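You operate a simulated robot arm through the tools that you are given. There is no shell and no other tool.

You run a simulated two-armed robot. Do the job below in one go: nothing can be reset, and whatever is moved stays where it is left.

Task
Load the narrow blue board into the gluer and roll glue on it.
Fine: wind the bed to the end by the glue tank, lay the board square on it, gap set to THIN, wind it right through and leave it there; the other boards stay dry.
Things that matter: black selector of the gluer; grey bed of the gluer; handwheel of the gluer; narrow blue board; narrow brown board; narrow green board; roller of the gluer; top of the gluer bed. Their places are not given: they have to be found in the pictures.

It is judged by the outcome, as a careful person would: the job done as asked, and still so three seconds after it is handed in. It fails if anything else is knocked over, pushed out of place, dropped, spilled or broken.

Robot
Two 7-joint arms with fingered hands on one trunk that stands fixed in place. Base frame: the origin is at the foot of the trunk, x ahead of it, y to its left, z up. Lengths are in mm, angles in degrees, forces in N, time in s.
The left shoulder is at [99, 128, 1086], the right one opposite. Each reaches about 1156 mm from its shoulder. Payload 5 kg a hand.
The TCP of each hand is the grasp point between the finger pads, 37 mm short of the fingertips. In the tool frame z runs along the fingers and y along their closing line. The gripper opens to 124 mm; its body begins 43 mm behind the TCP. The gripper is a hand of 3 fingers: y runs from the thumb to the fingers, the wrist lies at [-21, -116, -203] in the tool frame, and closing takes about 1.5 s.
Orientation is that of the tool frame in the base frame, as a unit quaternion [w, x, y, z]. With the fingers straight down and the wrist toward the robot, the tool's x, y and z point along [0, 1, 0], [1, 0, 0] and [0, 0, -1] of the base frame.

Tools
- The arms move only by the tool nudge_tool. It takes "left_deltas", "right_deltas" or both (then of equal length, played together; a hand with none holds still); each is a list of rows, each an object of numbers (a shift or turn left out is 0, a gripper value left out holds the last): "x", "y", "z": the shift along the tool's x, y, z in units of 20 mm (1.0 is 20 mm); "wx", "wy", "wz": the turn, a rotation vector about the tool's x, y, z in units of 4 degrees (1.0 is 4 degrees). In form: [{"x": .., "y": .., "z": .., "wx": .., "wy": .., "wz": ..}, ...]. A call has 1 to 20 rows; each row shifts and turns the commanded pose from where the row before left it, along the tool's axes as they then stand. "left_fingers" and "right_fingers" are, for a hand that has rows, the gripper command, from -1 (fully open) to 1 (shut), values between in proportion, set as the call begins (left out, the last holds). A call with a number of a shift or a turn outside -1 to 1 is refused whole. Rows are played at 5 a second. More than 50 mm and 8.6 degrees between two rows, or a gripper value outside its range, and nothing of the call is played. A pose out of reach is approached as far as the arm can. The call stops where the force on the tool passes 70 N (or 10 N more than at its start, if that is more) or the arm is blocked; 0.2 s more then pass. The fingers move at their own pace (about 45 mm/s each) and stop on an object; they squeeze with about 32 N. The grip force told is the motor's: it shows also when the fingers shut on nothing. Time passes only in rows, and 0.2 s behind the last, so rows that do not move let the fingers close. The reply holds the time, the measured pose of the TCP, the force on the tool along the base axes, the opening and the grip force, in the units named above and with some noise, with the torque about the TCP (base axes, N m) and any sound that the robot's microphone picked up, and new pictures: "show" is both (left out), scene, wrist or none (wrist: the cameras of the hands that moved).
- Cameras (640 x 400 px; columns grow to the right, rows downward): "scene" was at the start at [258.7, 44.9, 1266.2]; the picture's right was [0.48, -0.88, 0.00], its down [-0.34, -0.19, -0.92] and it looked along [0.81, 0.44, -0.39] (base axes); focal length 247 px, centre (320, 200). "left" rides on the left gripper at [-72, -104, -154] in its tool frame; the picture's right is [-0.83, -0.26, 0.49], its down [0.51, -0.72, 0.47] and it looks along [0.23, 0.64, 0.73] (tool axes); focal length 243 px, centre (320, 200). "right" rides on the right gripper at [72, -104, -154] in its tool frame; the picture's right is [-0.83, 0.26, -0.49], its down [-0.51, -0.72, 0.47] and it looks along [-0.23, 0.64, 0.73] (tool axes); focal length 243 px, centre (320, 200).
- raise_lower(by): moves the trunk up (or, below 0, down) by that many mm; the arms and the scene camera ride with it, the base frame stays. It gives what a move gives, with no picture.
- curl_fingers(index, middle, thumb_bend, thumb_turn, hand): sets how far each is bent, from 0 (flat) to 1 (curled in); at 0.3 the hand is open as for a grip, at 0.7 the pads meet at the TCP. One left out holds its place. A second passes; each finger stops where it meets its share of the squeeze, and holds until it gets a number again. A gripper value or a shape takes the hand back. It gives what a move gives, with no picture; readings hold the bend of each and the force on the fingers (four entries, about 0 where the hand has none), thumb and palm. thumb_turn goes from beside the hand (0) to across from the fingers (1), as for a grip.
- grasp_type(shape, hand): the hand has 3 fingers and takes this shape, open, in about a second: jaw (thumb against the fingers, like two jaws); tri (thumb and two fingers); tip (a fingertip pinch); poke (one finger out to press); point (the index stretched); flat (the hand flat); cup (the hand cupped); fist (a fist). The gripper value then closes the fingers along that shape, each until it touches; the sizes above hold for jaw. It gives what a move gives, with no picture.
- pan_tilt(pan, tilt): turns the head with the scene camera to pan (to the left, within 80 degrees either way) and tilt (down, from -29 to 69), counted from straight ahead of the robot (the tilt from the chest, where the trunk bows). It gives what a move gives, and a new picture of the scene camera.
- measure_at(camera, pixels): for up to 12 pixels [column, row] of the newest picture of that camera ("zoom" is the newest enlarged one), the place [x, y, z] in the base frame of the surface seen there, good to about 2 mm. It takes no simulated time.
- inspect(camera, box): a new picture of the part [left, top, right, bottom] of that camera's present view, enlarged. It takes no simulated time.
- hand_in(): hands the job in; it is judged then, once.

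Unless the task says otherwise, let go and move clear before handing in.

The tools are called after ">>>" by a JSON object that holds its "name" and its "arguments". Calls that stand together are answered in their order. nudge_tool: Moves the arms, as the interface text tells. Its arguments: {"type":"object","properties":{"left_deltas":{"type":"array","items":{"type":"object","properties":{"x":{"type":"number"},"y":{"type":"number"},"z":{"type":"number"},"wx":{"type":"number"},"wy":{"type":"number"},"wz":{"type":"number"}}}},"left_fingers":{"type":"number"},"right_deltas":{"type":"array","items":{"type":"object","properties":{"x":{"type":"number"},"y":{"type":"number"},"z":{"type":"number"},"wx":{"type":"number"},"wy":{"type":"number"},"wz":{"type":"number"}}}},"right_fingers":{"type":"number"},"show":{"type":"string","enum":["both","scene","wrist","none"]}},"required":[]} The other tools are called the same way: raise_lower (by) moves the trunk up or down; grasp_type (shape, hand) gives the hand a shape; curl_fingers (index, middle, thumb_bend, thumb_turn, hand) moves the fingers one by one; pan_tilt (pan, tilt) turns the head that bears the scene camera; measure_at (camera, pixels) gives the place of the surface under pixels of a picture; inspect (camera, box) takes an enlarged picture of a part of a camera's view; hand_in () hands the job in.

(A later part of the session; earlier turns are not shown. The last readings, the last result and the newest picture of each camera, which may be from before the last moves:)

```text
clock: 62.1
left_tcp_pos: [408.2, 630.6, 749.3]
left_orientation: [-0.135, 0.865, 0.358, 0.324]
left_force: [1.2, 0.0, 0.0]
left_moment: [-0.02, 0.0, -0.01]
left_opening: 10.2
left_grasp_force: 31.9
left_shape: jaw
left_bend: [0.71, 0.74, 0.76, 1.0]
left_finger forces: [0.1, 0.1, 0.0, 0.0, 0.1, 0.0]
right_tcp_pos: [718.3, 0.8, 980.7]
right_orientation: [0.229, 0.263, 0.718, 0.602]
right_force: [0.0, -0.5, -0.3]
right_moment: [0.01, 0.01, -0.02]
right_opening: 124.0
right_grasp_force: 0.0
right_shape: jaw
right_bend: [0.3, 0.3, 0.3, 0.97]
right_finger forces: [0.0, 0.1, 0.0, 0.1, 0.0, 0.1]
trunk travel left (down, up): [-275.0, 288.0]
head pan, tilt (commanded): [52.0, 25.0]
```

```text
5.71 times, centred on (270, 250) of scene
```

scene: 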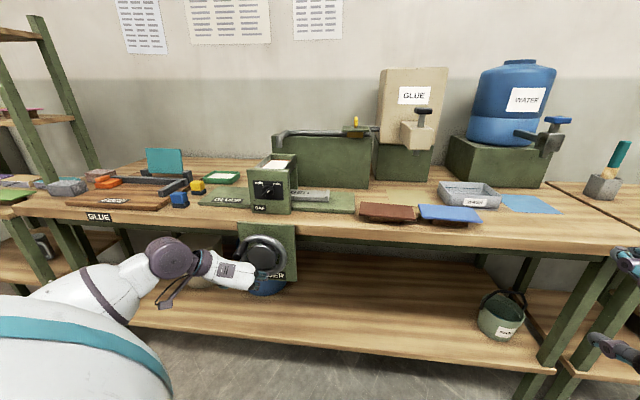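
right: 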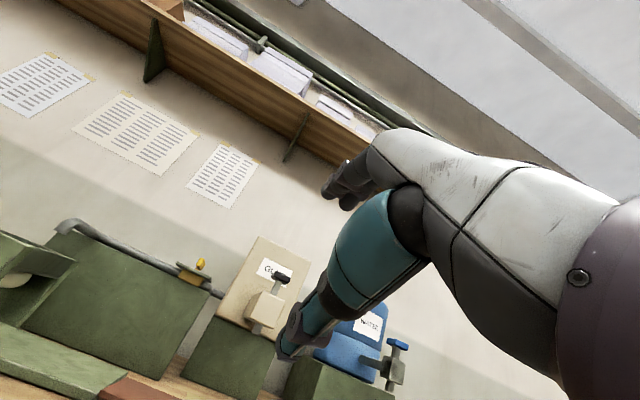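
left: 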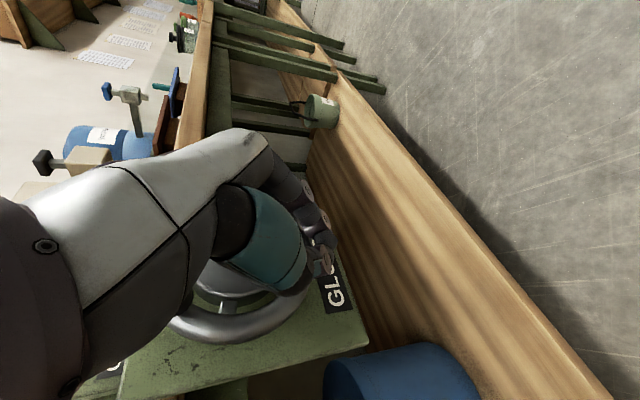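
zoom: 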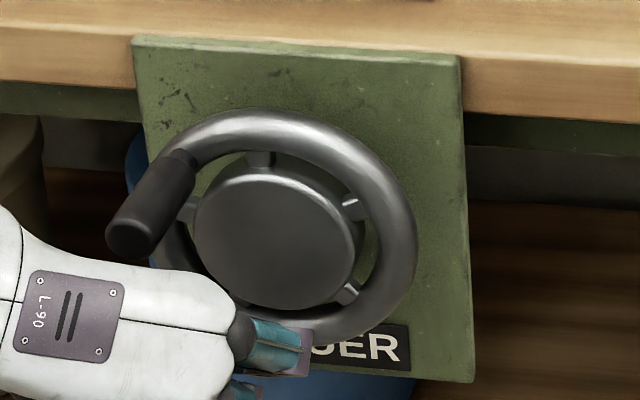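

Handle is at u≈−170, z≈847 (about 133°), and the bed's right end is at u≈46, roughly 84 mm short of the base's right end. I'll back the hand out below the handle, then raise and open it.

>>> {"name": "nudge_tool", "arguments": {"left_deltas": [{"z": -0.659, "x": -0.753}, {"z": -0.659, "x": -0.753}, {"z": -0.659, "x": -0.753}, {"z": -0.659, "x": -0.753}, {"z": -0.659, "x": -0.753}], "show": "none"}}

>>> {"name": "nudge_tool", "arguments": {"left_deltas": [{"z": -0.752, "x": 0.658}, {"z": -0.752, "x": 0.658}, {"z": -0.752, "x": 0.658}, {"z": -0.752, "x": 0.658}, {"z": -0.752, "x": 0.658}, {"z": -0.752, "x": 0.658}, {"z": -0.752, "x": 0.658}, {"z": -0.752, "x": 0.658}, {"z": -0.4, "x": 0.35}, {"wy": -1, "y": -0.11}, {"wy": -1, "y": -0.11}, {"wy": -1, "y": -0.11}, {"wy": -1, "y": -0.11}, {"wy": -1, "y": -0.11}, {"wy": -1, "y": -0.11}], "left_fingers": -1, "show": "both"}}

```text
clock: 63.3
left_tcp_pos: [337.3, 559.6, 748.6]
left_orientation: [-0.135, 0.865, 0.358, 0.325]
left_force: [0.2, -0.7, 0.2]
left_moment: [0.02, -0.02, 0.01]
left_opening: 10.2
left_grasp_force: 31.7
left_shape: jaw
left_bend: [0.71, 0.74, 0.76, 1.0]
left_finger forces: [0.0, 0.0, 0.1, 0.0, 0.0, 0.0]
right_tcp_pos: [716.6, 0.5, 983.0]
right_orientation: [0.231, 0.265, 0.717, 0.601]
right_force: [0.1, -0.1, 0.4]
right_moment: [-0.02, 0.02, 0.02]
right_opening: 124.0
right_grasp_force: 0.1
right_shape: jaw
right_bend: [0.3, 0.3, 0.3, 0.97]
right_finger forces: [0.1, 0.0, 0.1, 0.0, 0.0, 0.0]
trunk travel left (down, up): [-275.0, 288.0]
head pan, tilt (commanded): [52.0, 25.0]
```

```text
clock: 66.5
left_tcp_pos: [328.6, 572.4, 918.9]
left_orientation: [-0.056, 0.913, 0.379, 0.138]
left_force: [0.2, 0.7, 0.0]
left_moment: [-0.02, 0.03, 0.01]
left_opening: 123.6
left_grasp_force: 0.0
left_shape: jaw
left_bend: [0.3, 0.3, 0.3, 0.98]
left_finger forces: [0.0, 0.0, 0.1, 0.1, 0.0, 0.0]
right_tcp_pos: [718.3, 1.3, 981.9]
right_orientation: [0.23, 0.264, 0.718, 0.602]
right_force: [0.2, 0.3, 0.2]
right_moment: [-0.01, 0.02, -0.03]
right_opening: 124.0
right_grasp_force: 0.1
right_shape: jaw
right_bend: [0.3, 0.3, 0.3, 0.97]
right_finger forces: [0.0, 0.0, 0.0, 0.0, 0.1, 0.1]
trunk travel left (down, up): [-275.0, 288.0]
head pan, tilt (commanded): [52.0, 25.0]
```

scene: 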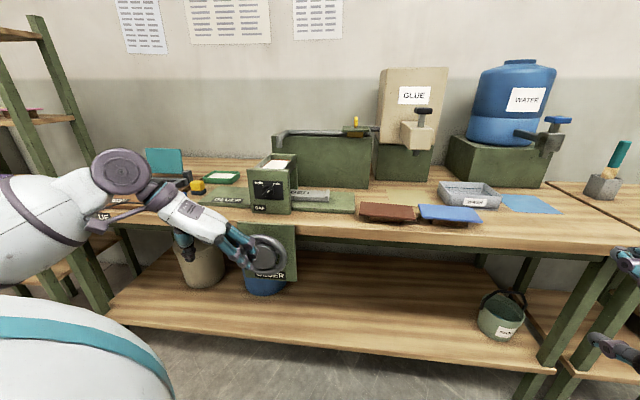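
left: 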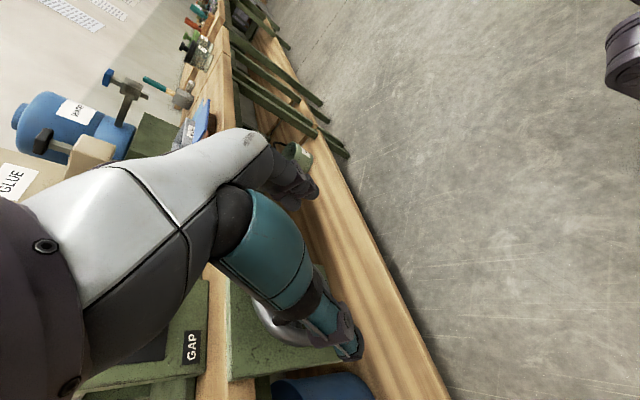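

The hand is open, tilted 17°, above and in front. I'll move forward over the handle, then lower so the handle sits between the pads.

>>> {"name": "nudge_tool", "arguments": {"left_deltas": [{"x": 0.956, "z": 0.294}, {"x": 0.956, "z": 0.294}, {"x": 0.956, "z": 0.294}, {"x": 0.956, "z": 0.294}, {"x": 0.956, "z": 0.294}, {"x": 0.19, "z": 0.06}], "show": "none"}}

>>> {"name": "nudge_tool", "arguments": {"left_deltas": [{"z": 0.954, "x": -0.294, "y": 0.04}, {"z": 0.954, "x": -0.294, "y": 0.04}, {"z": 0.954, "x": -0.294, "y": 0.02}, {"z": 0.8, "x": -0.25}], "show": "both"}}

```text
clock: 67.9
left_tcp_pos: [404.2, 644.2, 919.4]
left_orientation: [-0.057, 0.914, 0.378, 0.139]
left_force: [-0.1, -0.7, 0.9]
left_moment: [0.01, -0.01, 0.01]
left_opening: 123.7
left_grasp_force: 0.0
left_shape: jaw
left_bend: [0.3, 0.3, 0.3, 0.98]
left_finger forces: [0.0, 0.0, 0.0, 0.0, 0.0, 0.0]
right_tcp_pos: [717.1, 0.6, 981.8]
right_orientation: [0.23, 0.264, 0.718, 0.601]
right_force: [-0.5, 1.0, -0.6]
right_moment: [-0.01, -0.02, -0.02]
right_opening: 123.8
right_grasp_force: 0.1
right_shape: jaw
right_bend: [0.3, 0.3, 0.3, 0.97]
right_finger forces: [0.0, 0.0, 0.1, 0.0, 0.1, 0.0]
trunk travel left (down, up): [-275.0, 288.0]
head pan, tilt (commanded): [52.0, 25.0]
```

```text
clock: 68.9
left_tcp_pos: [403.4, 643.2, 841.4]
left_orientation: [-0.057, 0.914, 0.378, 0.138]
left_force: [0.5, 0.3, 0.0]
left_moment: [0.03, -0.01, 0.03]
left_opening: 123.5
left_grasp_force: 0.1
left_shape: jaw
left_bend: [0.3, 0.3, 0.3, 0.98]
left_finger forces: [0.0, 0.0, 0.1, 0.0, 0.0, 0.0]
right_tcp_pos: [717.5, 0.6, 981.5]
right_orientation: [0.231, 0.265, 0.717, 0.602]
right_force: [0.4, 0.0, 0.8]
right_moment: [0.02, 0.0, -0.02]
right_opening: 123.8
right_grasp_force: 0.1
right_shape: jaw
right_bend: [0.3, 0.3, 0.3, 0.97]
right_finger forces: [0.0, 0.0, 0.0, 0.0, 0.1, 0.0]
trunk travel left (down, up): [-275.0, 288.0]
head pan, tilt (commanded): [52.0, 25.0]
```

scene: 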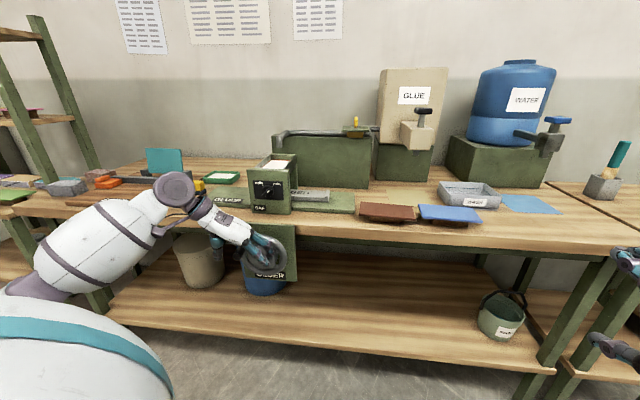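
left: 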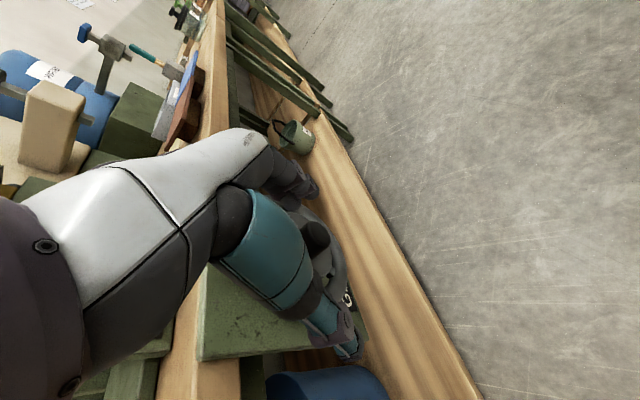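

The handle end is visible between thumb and fingers at (316,237). Closing.

>>> {"name": "nudge_tool", "arguments": {"left_deltas": [{}, {}, {}, {}, {}, {}, {}, {}, {}], "left_fingers": 1, "show": "wrist"}}

```text
clock: 70.9
left_tcp_pos: [404.4, 643.6, 840.9]
left_orientation: [-0.057, 0.914, 0.378, 0.137]
left_force: [1.7, 0.9, -3.5]
left_moment: [-0.06, -0.01, 0.03]
left_opening: 6.4
left_grasp_force: 31.9
left_shape: jaw
left_bend: [0.7, 0.7, 0.77, 1.0]
left_finger forces: [7.7, 5.4, 0.1, 0.0, 5.3, 0.0]
right_tcp_pos: [719.2, 0.9, 981.5]
right_orientation: [0.23, 0.265, 0.718, 0.601]
right_force: [0.7, 0.4, -0.1]
right_moment: [0.01, 0.0, 0.01]
right_opening: 123.8
right_grasp_force: 0.1
right_shape: jaw
right_bend: [0.3, 0.3, 0.3, 0.97]
right_finger forces: [0.1, 0.0, 0.1, 0.1, 0.1, 0.0]
trunk travel left (down, up): [-275.0, 288.0]
head pan, tilt (commanded): [52.0, 25.0]
```

left: 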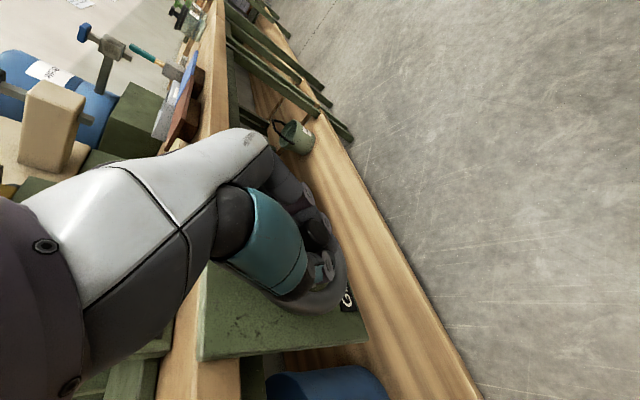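

The fingers cage the handle (opening 6, light forces). I'll wind it further counter‑clockwise, down the left side, by ~60°.

>>> {"name": "nudge_tool", "arguments": {"left_deltas": [{"y": -0.36, "z": 0.382, "x": -0.118}, {"y": -0.285, "z": 0.439, "x": -0.135}, {"y": -0.205, "z": 0.477, "x": -0.147}, {"y": -0.11, "z": 0.5, "x": -0.154}, {"y": -0.02, "z": 0.515, "x": -0.159}], "show": "both"}}

>>> {"name": "inspect", "arguments": {"camera": "scene", "box": [195, 150, 375, 290]}}

```text
clock: 72.1
left_tcp_pos: [390.3, 656.0, 794.5]
left_orientation: [-0.058, 0.914, 0.378, 0.138]
left_force: [0.7, -0.4, -0.1]
left_moment: [0.01, 0.01, 0.01]
left_opening: 5.1
left_grasp_force: 32.2
left_shape: jaw
left_bend: [0.7, 0.7, 0.77, 1.0]
left_finger forces: [0.0, 0.0, 0.0, 0.1, 0.0, 0.0]
right_tcp_pos: [718.8, 0.4, 981.9]
right_orientation: [0.231, 0.265, 0.717, 0.602]
right_force: [0.0, -0.5, -0.2]
right_moment: [-0.01, -0.03, 0.01]
right_opening: 124.0
right_grasp_force: 0.1
right_shape: jaw
right_bend: [0.3, 0.3, 0.3, 0.97]
right_finger forces: [0.0, 0.0, 0.0, 0.0, 0.0, 0.0]
trunk travel left (down, up): [-275.0, 288.0]
head pan, tilt (commanded): [52.0, 25.0]
```

scene: 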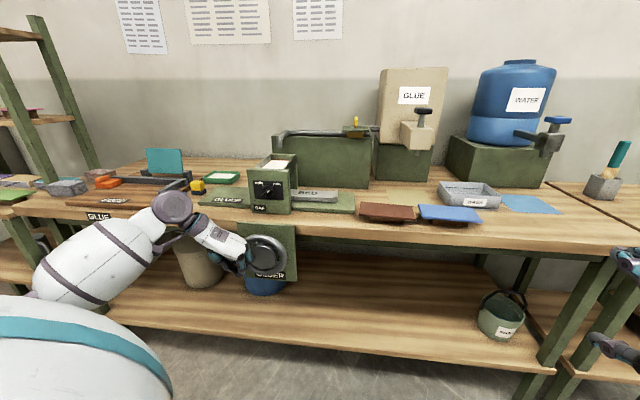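
left: 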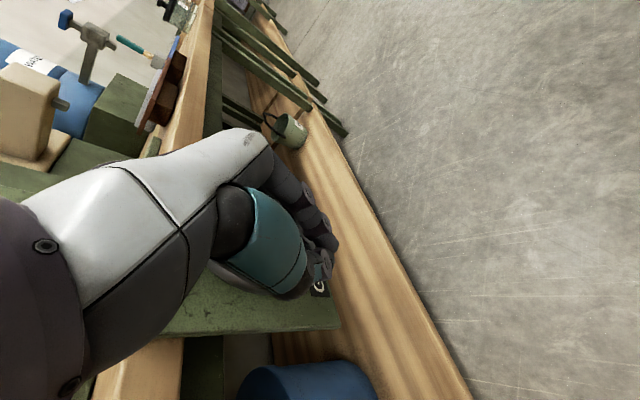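

```text
2.86 times, centred on (285, 220) of scene
```

zoom: 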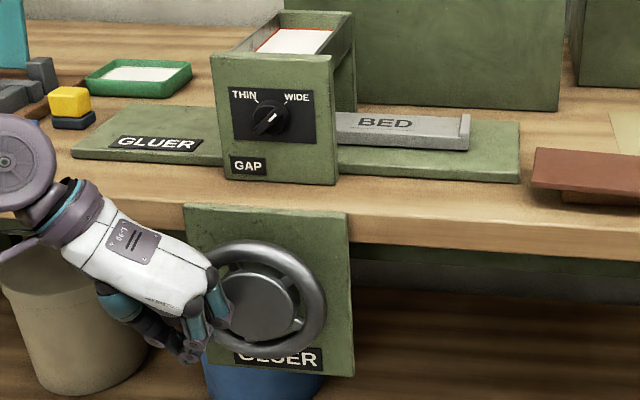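

>>> {"name": "measure_at", "arguments": {"camera": "zoom", "pixels": [[466, 130], [468, 118], [515, 172], [455, 145]]}}

>>> {"name": "inspect", "arguments": {"camera": "scene", "box": [225, 210, 305, 290]}}

>>> {"name": "inspect", "arguments": {"camera": "left", "box": [200, 160, 380, 320]}}

```text
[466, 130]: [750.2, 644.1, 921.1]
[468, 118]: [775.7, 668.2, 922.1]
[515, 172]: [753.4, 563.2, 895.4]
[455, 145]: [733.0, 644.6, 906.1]
```

```text
5.00 times, centred on (265, 250) of scene
```

zoom: 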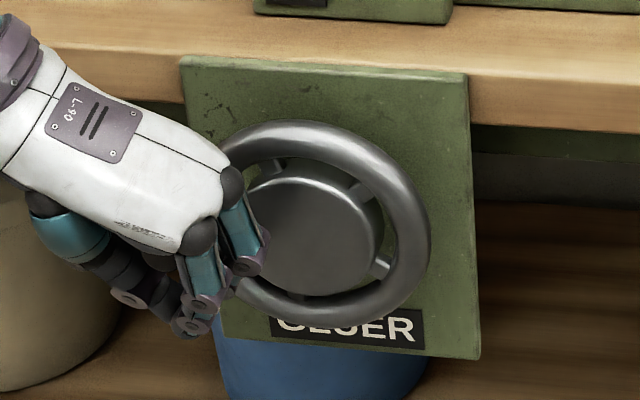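

```text
2.50 times, centred on (290, 240) of left
```

zoom: 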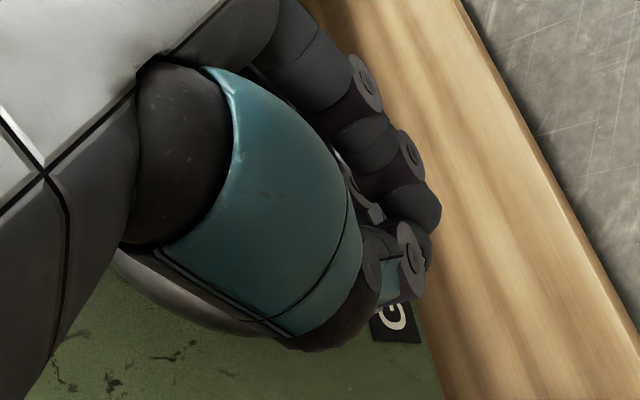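

The bed's right end is now at u≈76, still ~57 mm short of the mirrored end position. I continue downward along the arc.

>>> {"name": "nudge_tool", "arguments": {"left_deltas": [{"y": 0.075, "z": 0.51, "x": -0.157}, {"y": 0.165, "z": 0.491, "x": -0.151}, {"y": 0.255, "z": 0.458, "x": -0.141}, {"y": 0.335, "z": 0.405, "x": -0.125}], "show": "both"}}

>>> {"name": "inspect", "arguments": {"camera": "scene", "box": [195, 150, 375, 290]}}

```text
clock: 73.1
left_tcp_pos: [402.9, 644.8, 754.8]
left_orientation: [-0.058, 0.913, 0.378, 0.139]
left_force: [0.3, 0.1, -0.1]
left_moment: [0.02, 0.03, -0.01]
left_opening: 5.3
left_grasp_force: 32.1
left_shape: jaw
left_bend: [0.7, 0.7, 0.77, 1.0]
left_finger forces: [0.0, 0.0, 0.0, 0.1, 0.1, 0.1]
right_tcp_pos: [717.8, -0.3, 982.1]
right_orientation: [0.23, 0.264, 0.718, 0.602]
right_force: [-0.1, -1.0, 0.7]
right_moment: [0.0, 0.0, 0.03]
right_opening: 123.9
right_grasp_force: 0.1
right_shape: jaw
right_bend: [0.3, 0.3, 0.3, 0.97]
right_finger forces: [0.1, 0.0, 0.0, 0.0, 0.1, 0.0]
trunk travel left (down, up): [-275.0, 288.0]
head pan, tilt (commanded): [52.0, 25.0]
```

scene: 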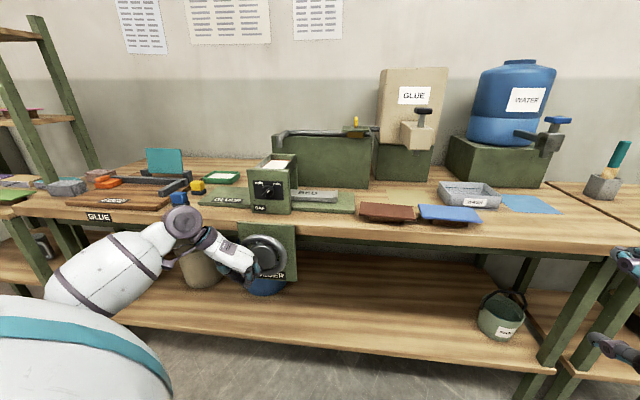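
left: 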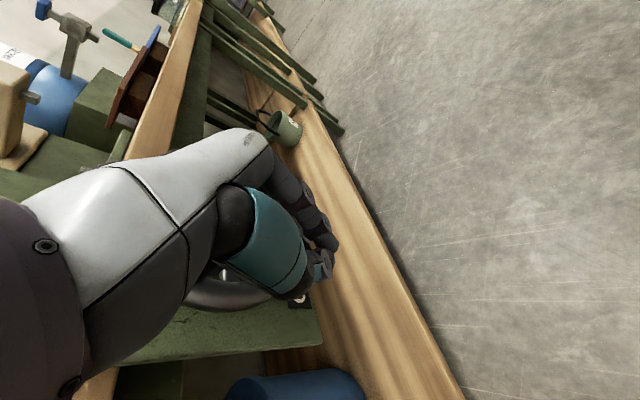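

```text
2.86 times, centred on (285, 220) of scene
```

zoom: 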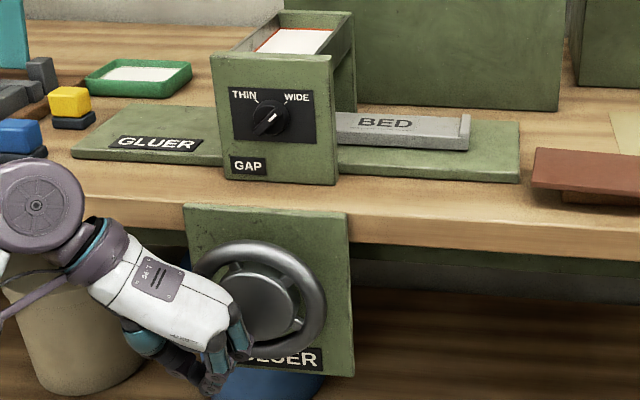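

The bed did not move further and forces are zero, so the handle is loose in or above the hand. I'll back out along −v to see it.

>>> {"name": "nudge_tool", "arguments": {"left_deltas": [{"x": -0.956, "z": -0.294}, {"x": -0.956, "z": -0.294}, {"x": -0.956, "z": -0.294}, {"x": -0.956, "z": -0.294}, {"x": -0.956, "z": -0.294}], "show": "both"}}

>>> {"name": "inspect", "arguments": {"camera": "scene", "box": [195, 150, 375, 290]}}

```text
clock: 74.3
left_tcp_pos: [329.3, 574.5, 754.9]
left_orientation: [-0.057, 0.913, 0.378, 0.139]
left_force: [0.1, 0.4, 0.3]
left_moment: [-0.02, 0.0, 0.01]
left_opening: 5.1
left_grasp_force: 31.8
left_shape: jaw
left_bend: [0.7, 0.7, 0.77, 1.0]
left_finger forces: [0.1, 0.0, 0.0, 0.1, 0.1, 0.0]
right_tcp_pos: [717.5, 0.3, 983.2]
right_orientation: [0.231, 0.264, 0.717, 0.602]
right_force: [0.5, 0.4, 0.8]
right_moment: [-0.01, -0.01, 0.01]
right_opening: 123.9
right_grasp_force: 0.0
right_shape: jaw
right_bend: [0.3, 0.3, 0.3, 0.97]
right_finger forces: [0.1, 0.1, 0.0, 0.0, 0.0, 0.1]
trunk travel left (down, up): [-275.0, 288.0]
head pan, tilt (commanded): [52.0, 25.0]
```

scene: 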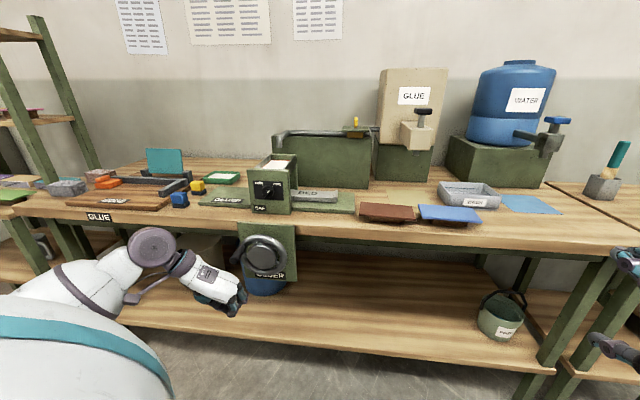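
left: 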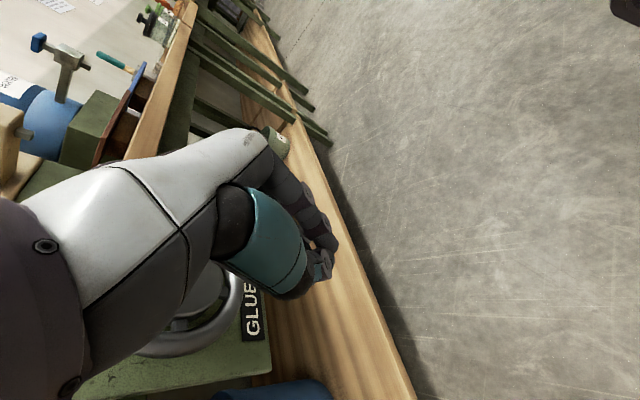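

```text
2.86 times, centred on (285, 220) of scene
```

zoom: 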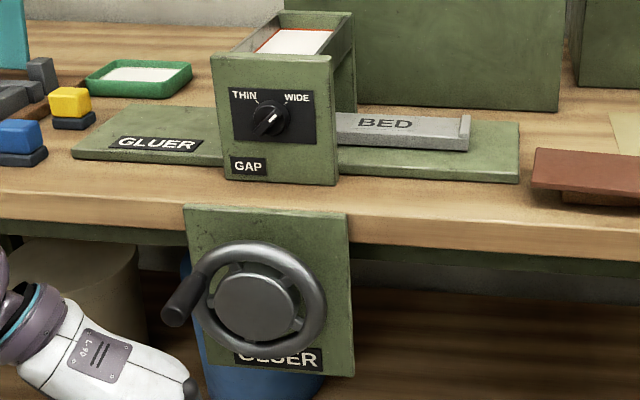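

The handle is at about 150° with its tip near (175,315). A grip cannot push it down, so I'll push it down from above with the closed fingertips. First I measure the handle.

>>> {"name": "measure_at", "arguments": {"camera": "zoom", "pixels": [[172, 318], [188, 292], [200, 278], [180, 300], [466, 130]]}}

>>> {"name": "inspect", "arguments": {"camera": "scene", "box": [225, 210, 305, 290]}}

```text
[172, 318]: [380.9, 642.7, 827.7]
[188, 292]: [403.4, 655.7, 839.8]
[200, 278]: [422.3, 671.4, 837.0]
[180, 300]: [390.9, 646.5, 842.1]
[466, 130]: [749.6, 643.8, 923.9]
```

```text
5.00 times, centred on (265, 250) of scene
```

zoom: 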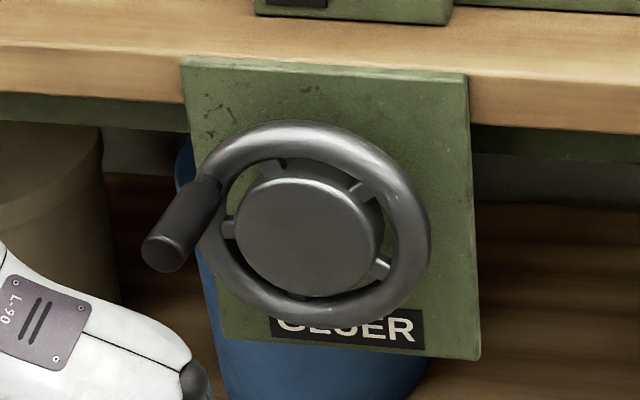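

The handle axis is at u≈−181, z≈831 (151°), and 33° more should finish the travel. I raise the closed hand, move it over the handle, and then push down.

>>> {"name": "nudge_tool", "arguments": {"left_deltas": [{"z": -0.954, "x": 0.294}, {"z": -0.954, "x": 0.294}, {"z": -0.954, "x": 0.294}, {"z": -0.954, "x": 0.294}, {"z": -0.954, "x": 0.294}, {"z": -0.954, "x": 0.294}, {"z": -0.954, "x": 0.294}, {"z": -0.7, "x": 0.22}, {"x": 0.956, "z": 0.294, "y": -0.13}, {"x": 0.956, "z": 0.294, "y": -0.13}, {"x": 0.956, "z": 0.294, "y": -0.13}, {"x": 0.956, "z": 0.294, "y": -0.13}, {"x": 0.76, "z": 0.235, "y": -0.1}], "show": "both"}}

```text
clock: 77.1
left_tcp_pos: [389.4, 652.8, 908.4]
left_orientation: [-0.057, 0.914, 0.378, 0.138]
left_force: [0.2, 0.2, -0.3]
left_moment: [0.0, 0.01, 0.03]
left_opening: 5.3
left_grasp_force: 31.9
left_shape: jaw
left_bend: [0.7, 0.7, 0.77, 1.0]
left_finger forces: [0.0, 0.0, 0.1, 0.1, 0.1, 0.0]
right_tcp_pos: [719.0, 2.5, 981.6]
right_orientation: [0.231, 0.265, 0.717, 0.602]
right_force: [-0.2, 0.2, -0.8]
right_moment: [0.0, -0.02, -0.03]
right_opening: 123.9
right_grasp_force: 0.0
right_shape: jaw
right_bend: [0.3, 0.3, 0.3, 0.97]
right_finger forces: [0.0, 0.0, 0.0, 0.0, 0.1, 0.0]
trunk travel left (down, up): [-275.0, 288.0]
head pan, tilt (commanded): [52.0, 25.0]
```

scene: 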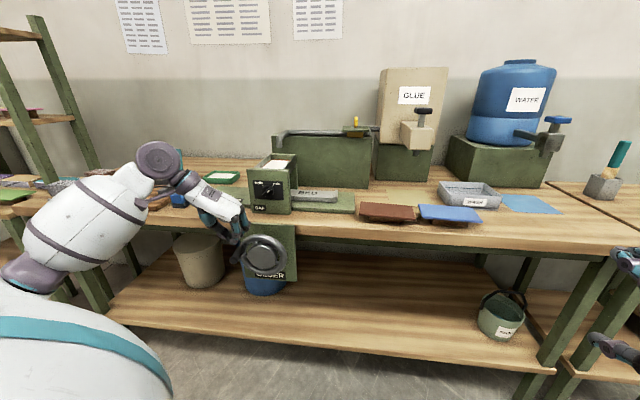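
left: 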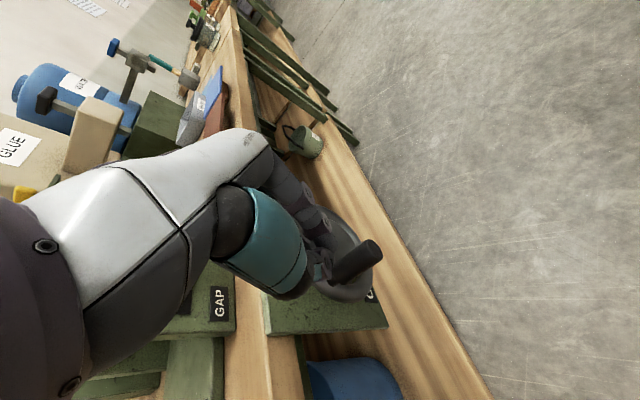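

>>> {"name": "inspect", "arguments": {"camera": "left", "box": [260, 180, 420, 320]}}

>>> {"name": "inspect", "arguments": {"camera": "scene", "box": [205, 180, 305, 280]}}

```text
2.86 times, centred on (340, 250) of left
```

zoom: 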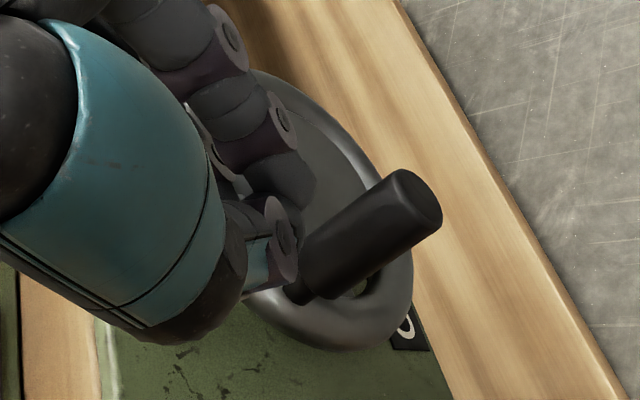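

```text
4.00 times, centred on (255, 230) of scene
```

zoom: 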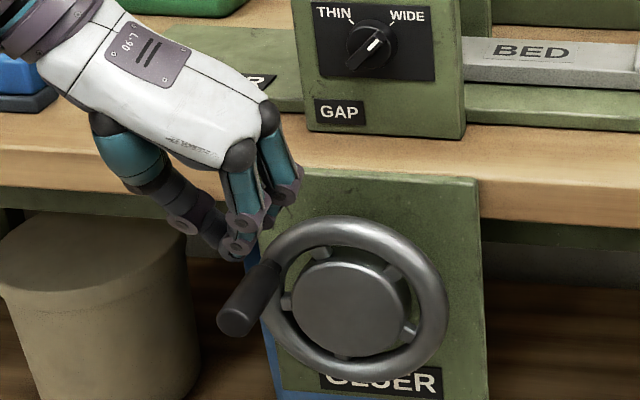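

>>> {"name": "measure_at", "arguments": {"camera": "zoom", "pixels": [[238, 254], [240, 225], [235, 242], [190, 225], [270, 220], [288, 195], [228, 320], [255, 285]]}}

```text
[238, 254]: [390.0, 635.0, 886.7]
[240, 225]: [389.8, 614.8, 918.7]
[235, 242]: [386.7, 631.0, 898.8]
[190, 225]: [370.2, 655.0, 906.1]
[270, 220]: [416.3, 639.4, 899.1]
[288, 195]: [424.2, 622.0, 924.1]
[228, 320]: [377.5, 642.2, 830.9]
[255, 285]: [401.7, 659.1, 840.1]
```

The closed fingertips' bottom is ~23 mm below the TCP, right above the handle. I push down about 78 mm in total.

>>> {"name": "nudge_tool", "arguments": {"left_deltas": [{"z": 0.954, "x": -0.294}, {"z": 0.858, "x": -0.265}, {"z": 0.477, "x": -0.147, "y": -0.05}, {"z": 0.477, "x": -0.147, "y": -0.1}, {"z": 0.477, "x": -0.147, "y": -0.1}, {"z": 0.477, "x": -0.147, "y": -0.05}], "show": "both"}}

>>> {"name": "inspect", "arguments": {"camera": "scene", "box": [195, 150, 375, 290]}}

```text
clock: 78.6
left_tcp_pos: [386.6, 653.7, 841.4]
left_orientation: [-0.058, 0.912, 0.377, 0.149]
left_force: [-6.9, -4.5, 42.7]
left_moment: [0.04, 0.24, 0.17]
left_opening: 5.7
left_grasp_force: 31.9
left_shape: jaw
left_bend: [0.7, 0.7, 0.78, 1.0]
left_finger forces: [29.8, 0.0, 0.0, 0.0, 43.7, 0.1]
right_tcp_pos: [715.7, -2.1, 983.7]
right_orientation: [0.231, 0.264, 0.716, 0.604]
right_force: [0.5, 0.8, 0.0]
right_moment: [0.0, -0.01, -0.02]
right_opening: 124.1
right_grasp_force: 0.1
right_shape: jaw
right_bend: [0.3, 0.3, 0.3, 0.97]
right_finger forces: [0.0, 0.0, 0.0, 0.0, 0.0, 0.0]
trunk travel left (down, up): [-275.0, 288.0]
head pan, tilt (commanded): [52.0, 25.0]
stopped in row 6 (left hand): the force on the tool passed its limit at 75 N (the readings are from after the stop); the commanded pose is now the measured one
```

scene: 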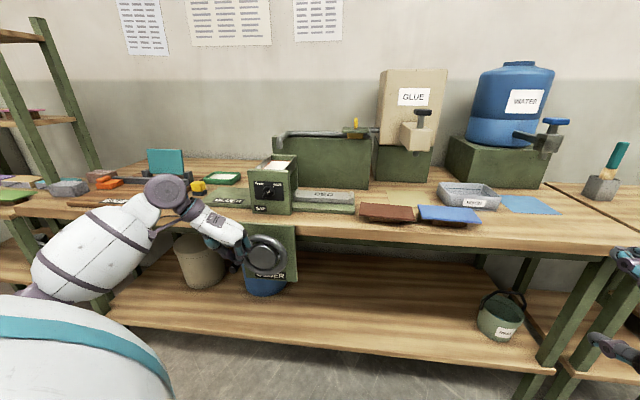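
left: 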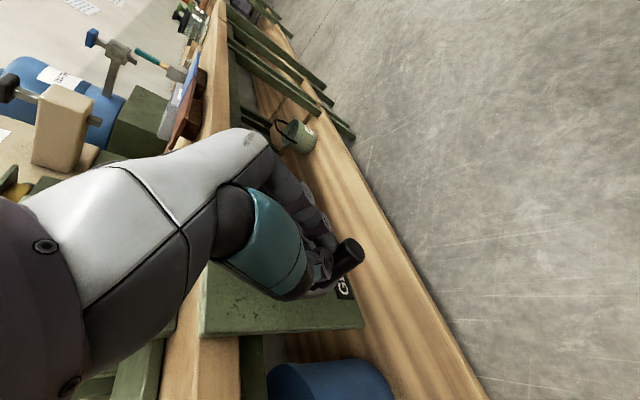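

```text
2.86 times, centred on (285, 220) of scene
```

zoom: 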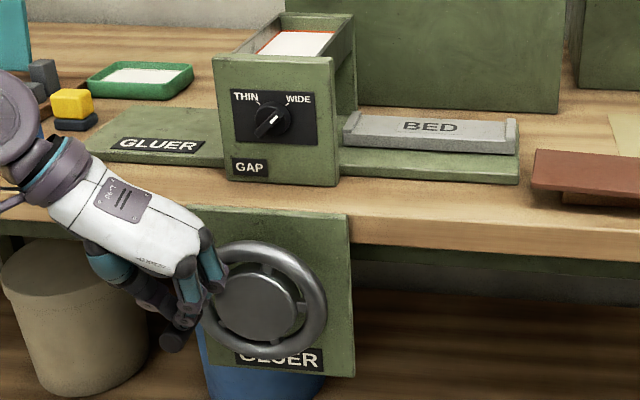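

The bed is now fully at the right end (both lips visible at (350,118) and (512,130)) and the stop was felt. I'll lift the hand off and measure the bed.

>>> {"name": "nudge_tool", "arguments": {"left_deltas": [{"z": -0.4, "x": 0.12}, {"z": -0.954, "x": 0.294}, {"z": -0.954, "x": 0.294}, {"z": -0.954, "x": 0.294}, {"z": -0.954, "x": 0.294}], "show": "scene"}}

>>> {"name": "inspect", "arguments": {"camera": "scene", "box": [275, 160, 375, 230]}}

```text
clock: 79.8
left_tcp_pos: [386.8, 656.1, 923.5]
left_orientation: [-0.058, 0.912, 0.379, 0.144]
left_force: [0.1, -0.3, -0.8]
left_moment: [-0.01, 0.03, 0.03]
left_opening: 5.0
left_grasp_force: 32.0
left_shape: jaw
left_bend: [0.7, 0.7, 0.78, 1.0]
left_finger forces: [0.1, 0.1, 0.1, 0.0, 0.2, 0.0]
right_tcp_pos: [718.2, 1.2, 982.1]
right_orientation: [0.231, 0.265, 0.717, 0.602]
right_force: [0.0, 0.5, 0.7]
right_moment: [-0.02, 0.0, -0.02]
right_opening: 124.2
right_grasp_force: 0.1
right_shape: jaw
right_bend: [0.3, 0.3, 0.3, 0.97]
right_finger forces: [0.0, 0.0, 0.1, 0.0, 0.0, 0.0]
trunk travel left (down, up): [-275.0, 288.0]
head pan, tilt (commanded): [52.0, 25.0]
```

scene: 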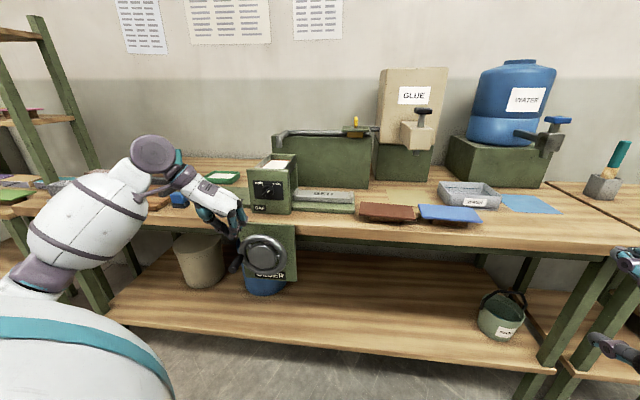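

```text
5.71 times, centred on (325, 195) of scene
```

zoom: 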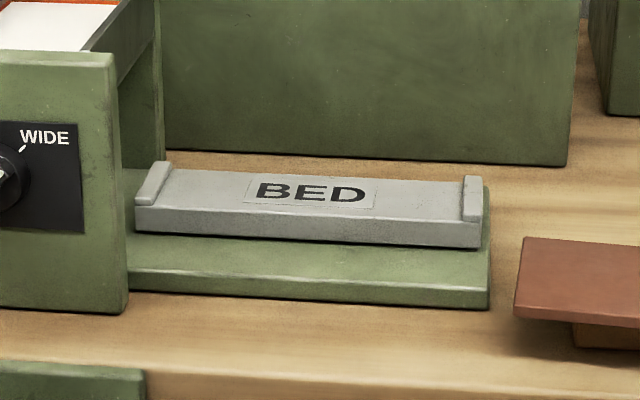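

>>> {"name": "measure_at", "arguments": {"camera": "zoom", "pixels": [[142, 195], [160, 168], [168, 175], [160, 200], [468, 215], [476, 215], [472, 182], [463, 185], [455, 210], [300, 180], [300, 205], [310, 215]]}}

>>> {"name": "measure_at", "arguments": {"camera": "zoom", "pixels": [[165, 145], [400, 155], [560, 160], [570, 20], [300, 80], [125, 300], [120, 60], [150, 30], [155, 150], [520, 240], [515, 315], [580, 345]]}}

```text
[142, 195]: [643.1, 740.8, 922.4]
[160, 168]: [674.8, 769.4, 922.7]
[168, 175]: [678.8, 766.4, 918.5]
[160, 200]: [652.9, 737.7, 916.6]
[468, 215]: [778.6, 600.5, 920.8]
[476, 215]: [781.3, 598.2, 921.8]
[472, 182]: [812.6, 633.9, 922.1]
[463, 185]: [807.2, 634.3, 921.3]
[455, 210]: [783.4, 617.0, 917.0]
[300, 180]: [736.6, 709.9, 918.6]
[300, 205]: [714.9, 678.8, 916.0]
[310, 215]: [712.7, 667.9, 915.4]
```

```text
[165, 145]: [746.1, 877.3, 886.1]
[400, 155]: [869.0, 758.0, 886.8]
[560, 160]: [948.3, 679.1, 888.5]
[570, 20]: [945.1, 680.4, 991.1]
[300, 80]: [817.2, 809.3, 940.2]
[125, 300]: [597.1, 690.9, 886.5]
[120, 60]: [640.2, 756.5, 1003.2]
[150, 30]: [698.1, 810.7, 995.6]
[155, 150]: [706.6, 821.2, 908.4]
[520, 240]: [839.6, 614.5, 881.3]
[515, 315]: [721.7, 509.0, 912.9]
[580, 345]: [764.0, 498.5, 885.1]
```

The bed floor is z≈917, between lips at u≈−61 and u≈120, so the board centre should go to u≈29, v≈1001. Now I raise the left hand, open it and straighten it; the right arm backs off to clear space.

>>> {"name": "nudge_tool", "arguments": {"left_deltas": [{"z": -0.954, "x": 0.294}, {"z": -0.954, "x": 0.294}, {"z": -0.954, "x": 0.294}, {"z": -0.954, "x": 0.294}, {"z": -0.954, "x": 0.294}, {"z": -0.954, "x": 0.294}, {"z": -0.954, "x": 0.294}, {"z": -0.954, "x": 0.294}, {"z": -0.954, "x": 0.294}, {"z": -0.954, "x": 0.294}, {"z": -0.954, "x": 0.294}, {"z": -0.954, "x": 0.294}, {"wy": -1}, {"wy": -1}, {"wy": -1}, {"wy": -1}, {"wy": -0.35}], "right_deltas": [{"z": -1}, {"z": -1}, {"z": -1}, {"z": -1}, {"z": -1}, {"z": -1}, {}, {}, {}, {}, {}, {}, {}, {}, {}, {}, {}], "left_fingers": -1, "show": "scene"}}

```text
clock: 83.4
left_tcp_pos: [384.3, 653.3, 1162.4]
left_orientation: [0.0, 0.924, 0.382, 0.004]
left_force: [0.0, -0.4, 0.1]
left_moment: [-0.01, -0.02, -0.03]
left_opening: 123.8
left_grasp_force: 0.1
left_shape: jaw
left_bend: [0.3, 0.3, 0.3, 0.98]
left_finger forces: [0.0, 0.0, 0.1, 0.0, 0.1, 0.1]
right_tcp_pos: [639.6, -87.8, 1001.1]
right_orientation: [0.23, 0.264, 0.718, 0.602]
right_force: [0.3, -0.2, -0.3]
right_moment: [-0.02, -0.02, -0.03]
right_opening: 124.0
right_grasp_force: 0.2
right_shape: jaw
right_bend: [0.3, 0.3, 0.3, 0.97]
right_finger forces: [0.1, 0.1, 0.0, 0.1, 0.0, 0.0]
trunk travel left (down, up): [-275.0, 288.0]
head pan, tilt (commanded): [52.0, 25.0]
```

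scene: 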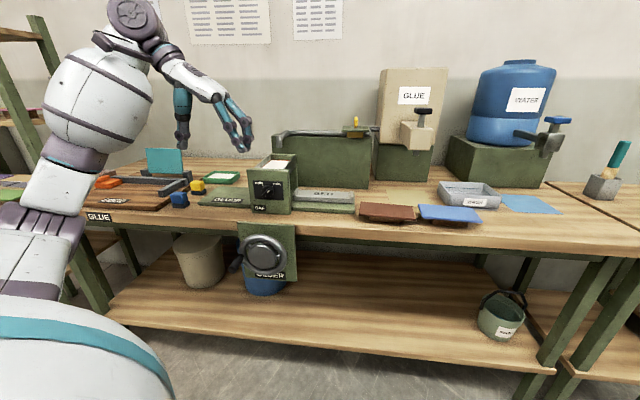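

Now I yaw the left hand to face along v, matching the blue board's −4° (86° turn).

>>> {"name": "nudge_tool", "arguments": {"left_deltas": [{"wz": -1}, {"wz": -1}, {"wz": -1}, {"wz": -1}, {"wz": -1}, {"wz": -1}, {"wz": -1}, {"wz": -1}, {"wz": -1}, {"wz": -1}, {"wz": -1}, {"wz": -1}, {"wz": -1}, {"wz": -1}, {"wz": -1}, {"wz": -1}, {"wz": -1}, {"wz": -1}, {"wz": -1}, {"wz": -1}], "show": "none"}}

>>> {"name": "nudge_tool", "arguments": {"left_deltas": [{"wz": -1}, {"wz": -0.5}, {"x": -1, "y": 0.3}, {"x": -1, "y": 0.3}, {"x": -1, "y": 0.3}, {"x": -1, "y": 0.3}, {"x": -1, "y": 0.3}, {"x": -1, "y": 0.3}, {"x": -1, "y": 0.3}, {"x": -1, "y": 0.3}, {"x": -1, "y": 0.3}, {"x": -1, "y": 0.3}, {"x": -1, "y": 0.3}, {"x": -1, "y": 0.3}, {"x": -1, "y": 0.3}, {"x": -1, "y": 0.3}, {"x": -1, "y": 0.3}], "show": "both"}}

```text
clock: 87.6
left_tcp_pos: [384.7, 652.7, 1163.1]
left_orientation: [0.003, 0.462, 0.887, 0.003]
left_force: [0.1, 0.0, 0.1]
left_moment: [0.0, 0.01, 0.01]
left_opening: 123.6
left_grasp_force: 0.0
left_shape: jaw
left_bend: [0.3, 0.3, 0.3, 0.98]
left_finger forces: [0.1, 0.1, 0.0, 0.1, 0.0, 0.1]
right_tcp_pos: [639.8, -86.6, 1001.8]
right_orientation: [0.231, 0.265, 0.717, 0.602]
right_force: [0.1, -0.2, -0.3]
right_moment: [0.01, 0.04, 0.02]
right_opening: 124.0
right_grasp_force: 0.0
right_shape: jaw
right_bend: [0.3, 0.3, 0.3, 0.97]
right_finger forces: [0.0, 0.0, 0.0, 0.0, 0.0, 0.0]
trunk travel left (down, up): [-275.0, 288.0]
head pan, tilt (commanded): [52.0, 25.0]
```

```text
clock: 91.2
left_tcp_pos: [651.0, 485.8, 1166.0]
left_orientation: [0.003, 0.415, 0.91, 0.004]
left_force: [0.3, -1.0, 0.2]
left_moment: [0.03, 0.01, -0.02]
left_opening: 123.7
left_grasp_force: 0.1
left_shape: jaw
left_bend: [0.3, 0.3, 0.3, 0.98]
left_finger forces: [0.0, 0.0, 0.0, 0.0, 0.0, 0.1]
right_tcp_pos: [640.5, -87.3, 1001.1]
right_orientation: [0.23, 0.265, 0.717, 0.602]
right_force: [-0.6, 0.4, 0.0]
right_moment: [0.03, 0.01, -0.01]
right_opening: 124.0
right_grasp_force: 0.0
right_shape: jaw
right_bend: [0.3, 0.3, 0.3, 0.97]
right_finger forces: [0.0, 0.0, 0.1, 0.0, 0.1, 0.0]
trunk travel left (down, up): [-275.0, 288.0]
head pan, tilt (commanded): [52.0, 25.0]
```

scene: 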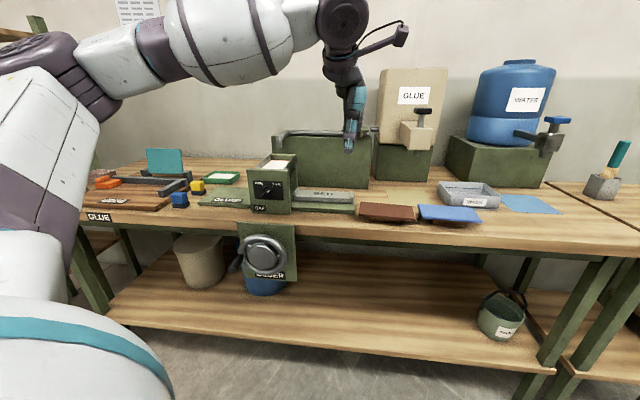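
left: 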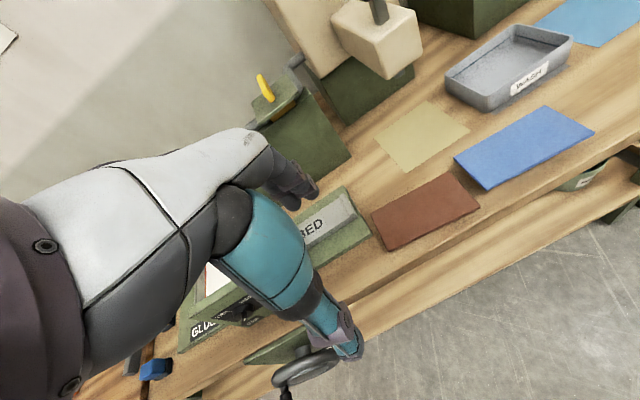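

The left camera now sees the blue board clearly at (523,147). I'll zoom to measure its corners.

>>> {"name": "inspect", "arguments": {"camera": "left", "box": [440, 90, 610, 200]}}

```text
3.64 times, centred on (525, 145) of left
```

zoom: 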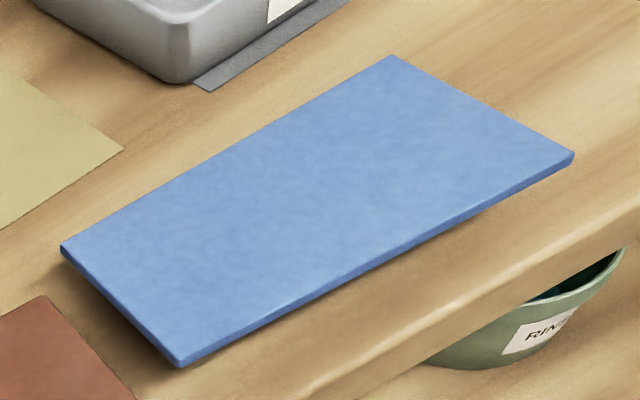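

>>> {"name": "measure_at", "arguments": {"camera": "zoom", "pixels": [[66, 243], [392, 60], [568, 154], [182, 352], [310, 205], [125, 300], [375, 255], [480, 105], [230, 152], [370, 265], [180, 364], [572, 164]]}}

```text
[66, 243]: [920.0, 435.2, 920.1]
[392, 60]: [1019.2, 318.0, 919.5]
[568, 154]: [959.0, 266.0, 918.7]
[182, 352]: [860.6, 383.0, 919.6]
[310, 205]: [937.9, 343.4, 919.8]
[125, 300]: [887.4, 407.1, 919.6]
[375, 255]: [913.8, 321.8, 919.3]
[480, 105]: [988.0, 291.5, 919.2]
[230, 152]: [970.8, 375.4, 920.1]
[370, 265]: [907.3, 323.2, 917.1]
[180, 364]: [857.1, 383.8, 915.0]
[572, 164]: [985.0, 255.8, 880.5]
```

The blue board's centre is (940,350), top z≈919.5, yaw −4.8°, about 156×80 mm. I'll move the open left hand above it, staying high.

>>> {"name": "nudge_tool", "arguments": {"left_deltas": [{"x": -0.972, "y": 0.431}, {"x": -0.972, "y": 0.431}, {"x": -0.972, "y": 0.431}, {"x": -0.972, "y": 0.431}, {"x": -0.972, "y": 0.431}, {"x": -0.972, "y": 0.431}, {"x": -0.972, "y": 0.431}, {"x": -0.972, "y": 0.431}, {"x": -0.972, "y": 0.431}, {"x": -0.972, "y": 0.431}, {"x": -0.972, "y": 0.431}, {"x": -0.972, "y": 0.431}, {"x": -0.972, "y": 0.431}, {"x": -0.972, "y": 0.431}, {"x": -0.972, "y": 0.431}, {"wz": 0.17}], "show": "both"}}

>>> {"name": "pan_tilt", "arguments": {"pan": 25, "tilt": 25}}

```text
clock: 94.6
left_tcp_pos: [937.7, 351.7, 1167.9]
left_orientation: [0.004, 0.421, 0.907, 0.004]
left_force: [0.1, -0.8, 0.1]
left_moment: [0.01, -0.02, -0.03]
left_opening: 123.5
left_grasp_force: 0.0
left_shape: jaw
left_bend: [0.3, 0.3, 0.3, 0.98]
left_finger forces: [0.0, 0.1, 0.1, 0.0, 0.0, 0.1]
right_tcp_pos: [638.2, -85.9, 1003.0]
right_orientation: [0.231, 0.264, 0.717, 0.602]
right_force: [0.0, -1.1, 0.5]
right_moment: [0.01, 0.01, -0.04]
right_opening: 124.0
right_grasp_force: 0.1
right_shape: jaw
right_bend: [0.3, 0.3, 0.3, 0.97]
right_finger forces: [0.0, 0.0, 0.0, 0.0, 0.1, 0.1]
trunk travel left (down, up): [-275.0, 288.0]
head pan, tilt (commanded): [52.0, 25.0]
```

scene: 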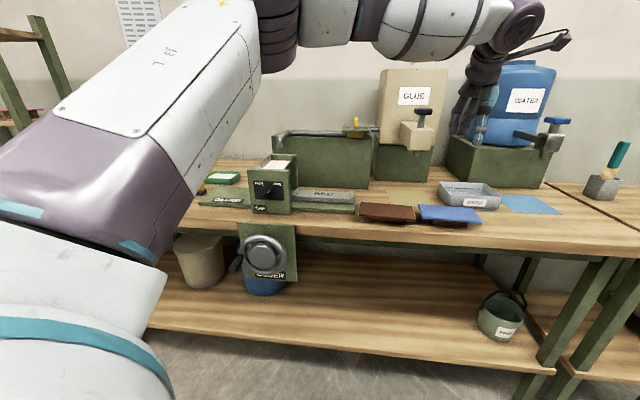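
left: 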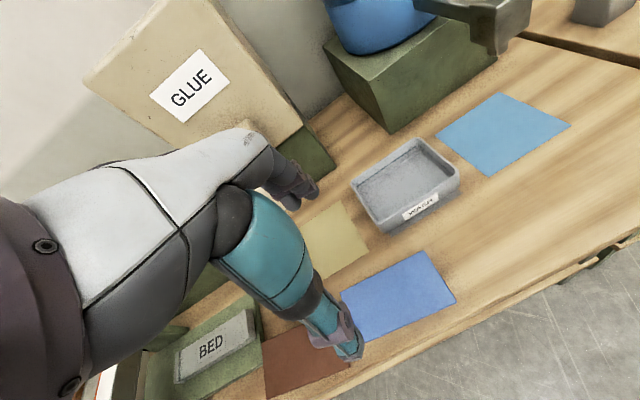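

```text
clock: 95.5
left_tcp_pos: [936.2, 351.7, 1166.5]
left_orientation: [0.003, 0.42, 0.907, 0.003]
left_force: [0.3, -0.5, 0.2]
left_moment: [0.0, 0.01, -0.02]
left_opening: 123.4
left_grasp_force: 0.0
left_shape: jaw
left_bend: [0.3, 0.3, 0.3, 0.98]
left_finger forces: [0.0, 0.0, 0.1, 0.0, 0.1, 0.1]
right_tcp_pos: [638.8, -87.3, 1000.8]
right_orientation: [0.231, 0.265, 0.718, 0.602]
right_force: [-0.7, -0.8, 0.8]
right_moment: [-0.01, 0.02, -0.02]
right_opening: 124.3
right_grasp_force: 0.0
right_shape: jaw
right_bend: [0.3, 0.3, 0.3, 0.97]
right_finger forces: [0.0, 0.0, 0.0, 0.1, 0.1, 0.1]
trunk travel left (down, up): [-275.0, 288.0]
head pan, tilt (commanded): [25.0, 25.0]
```

scene: 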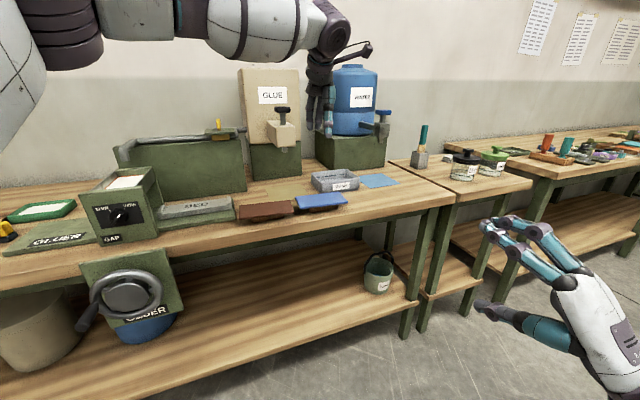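

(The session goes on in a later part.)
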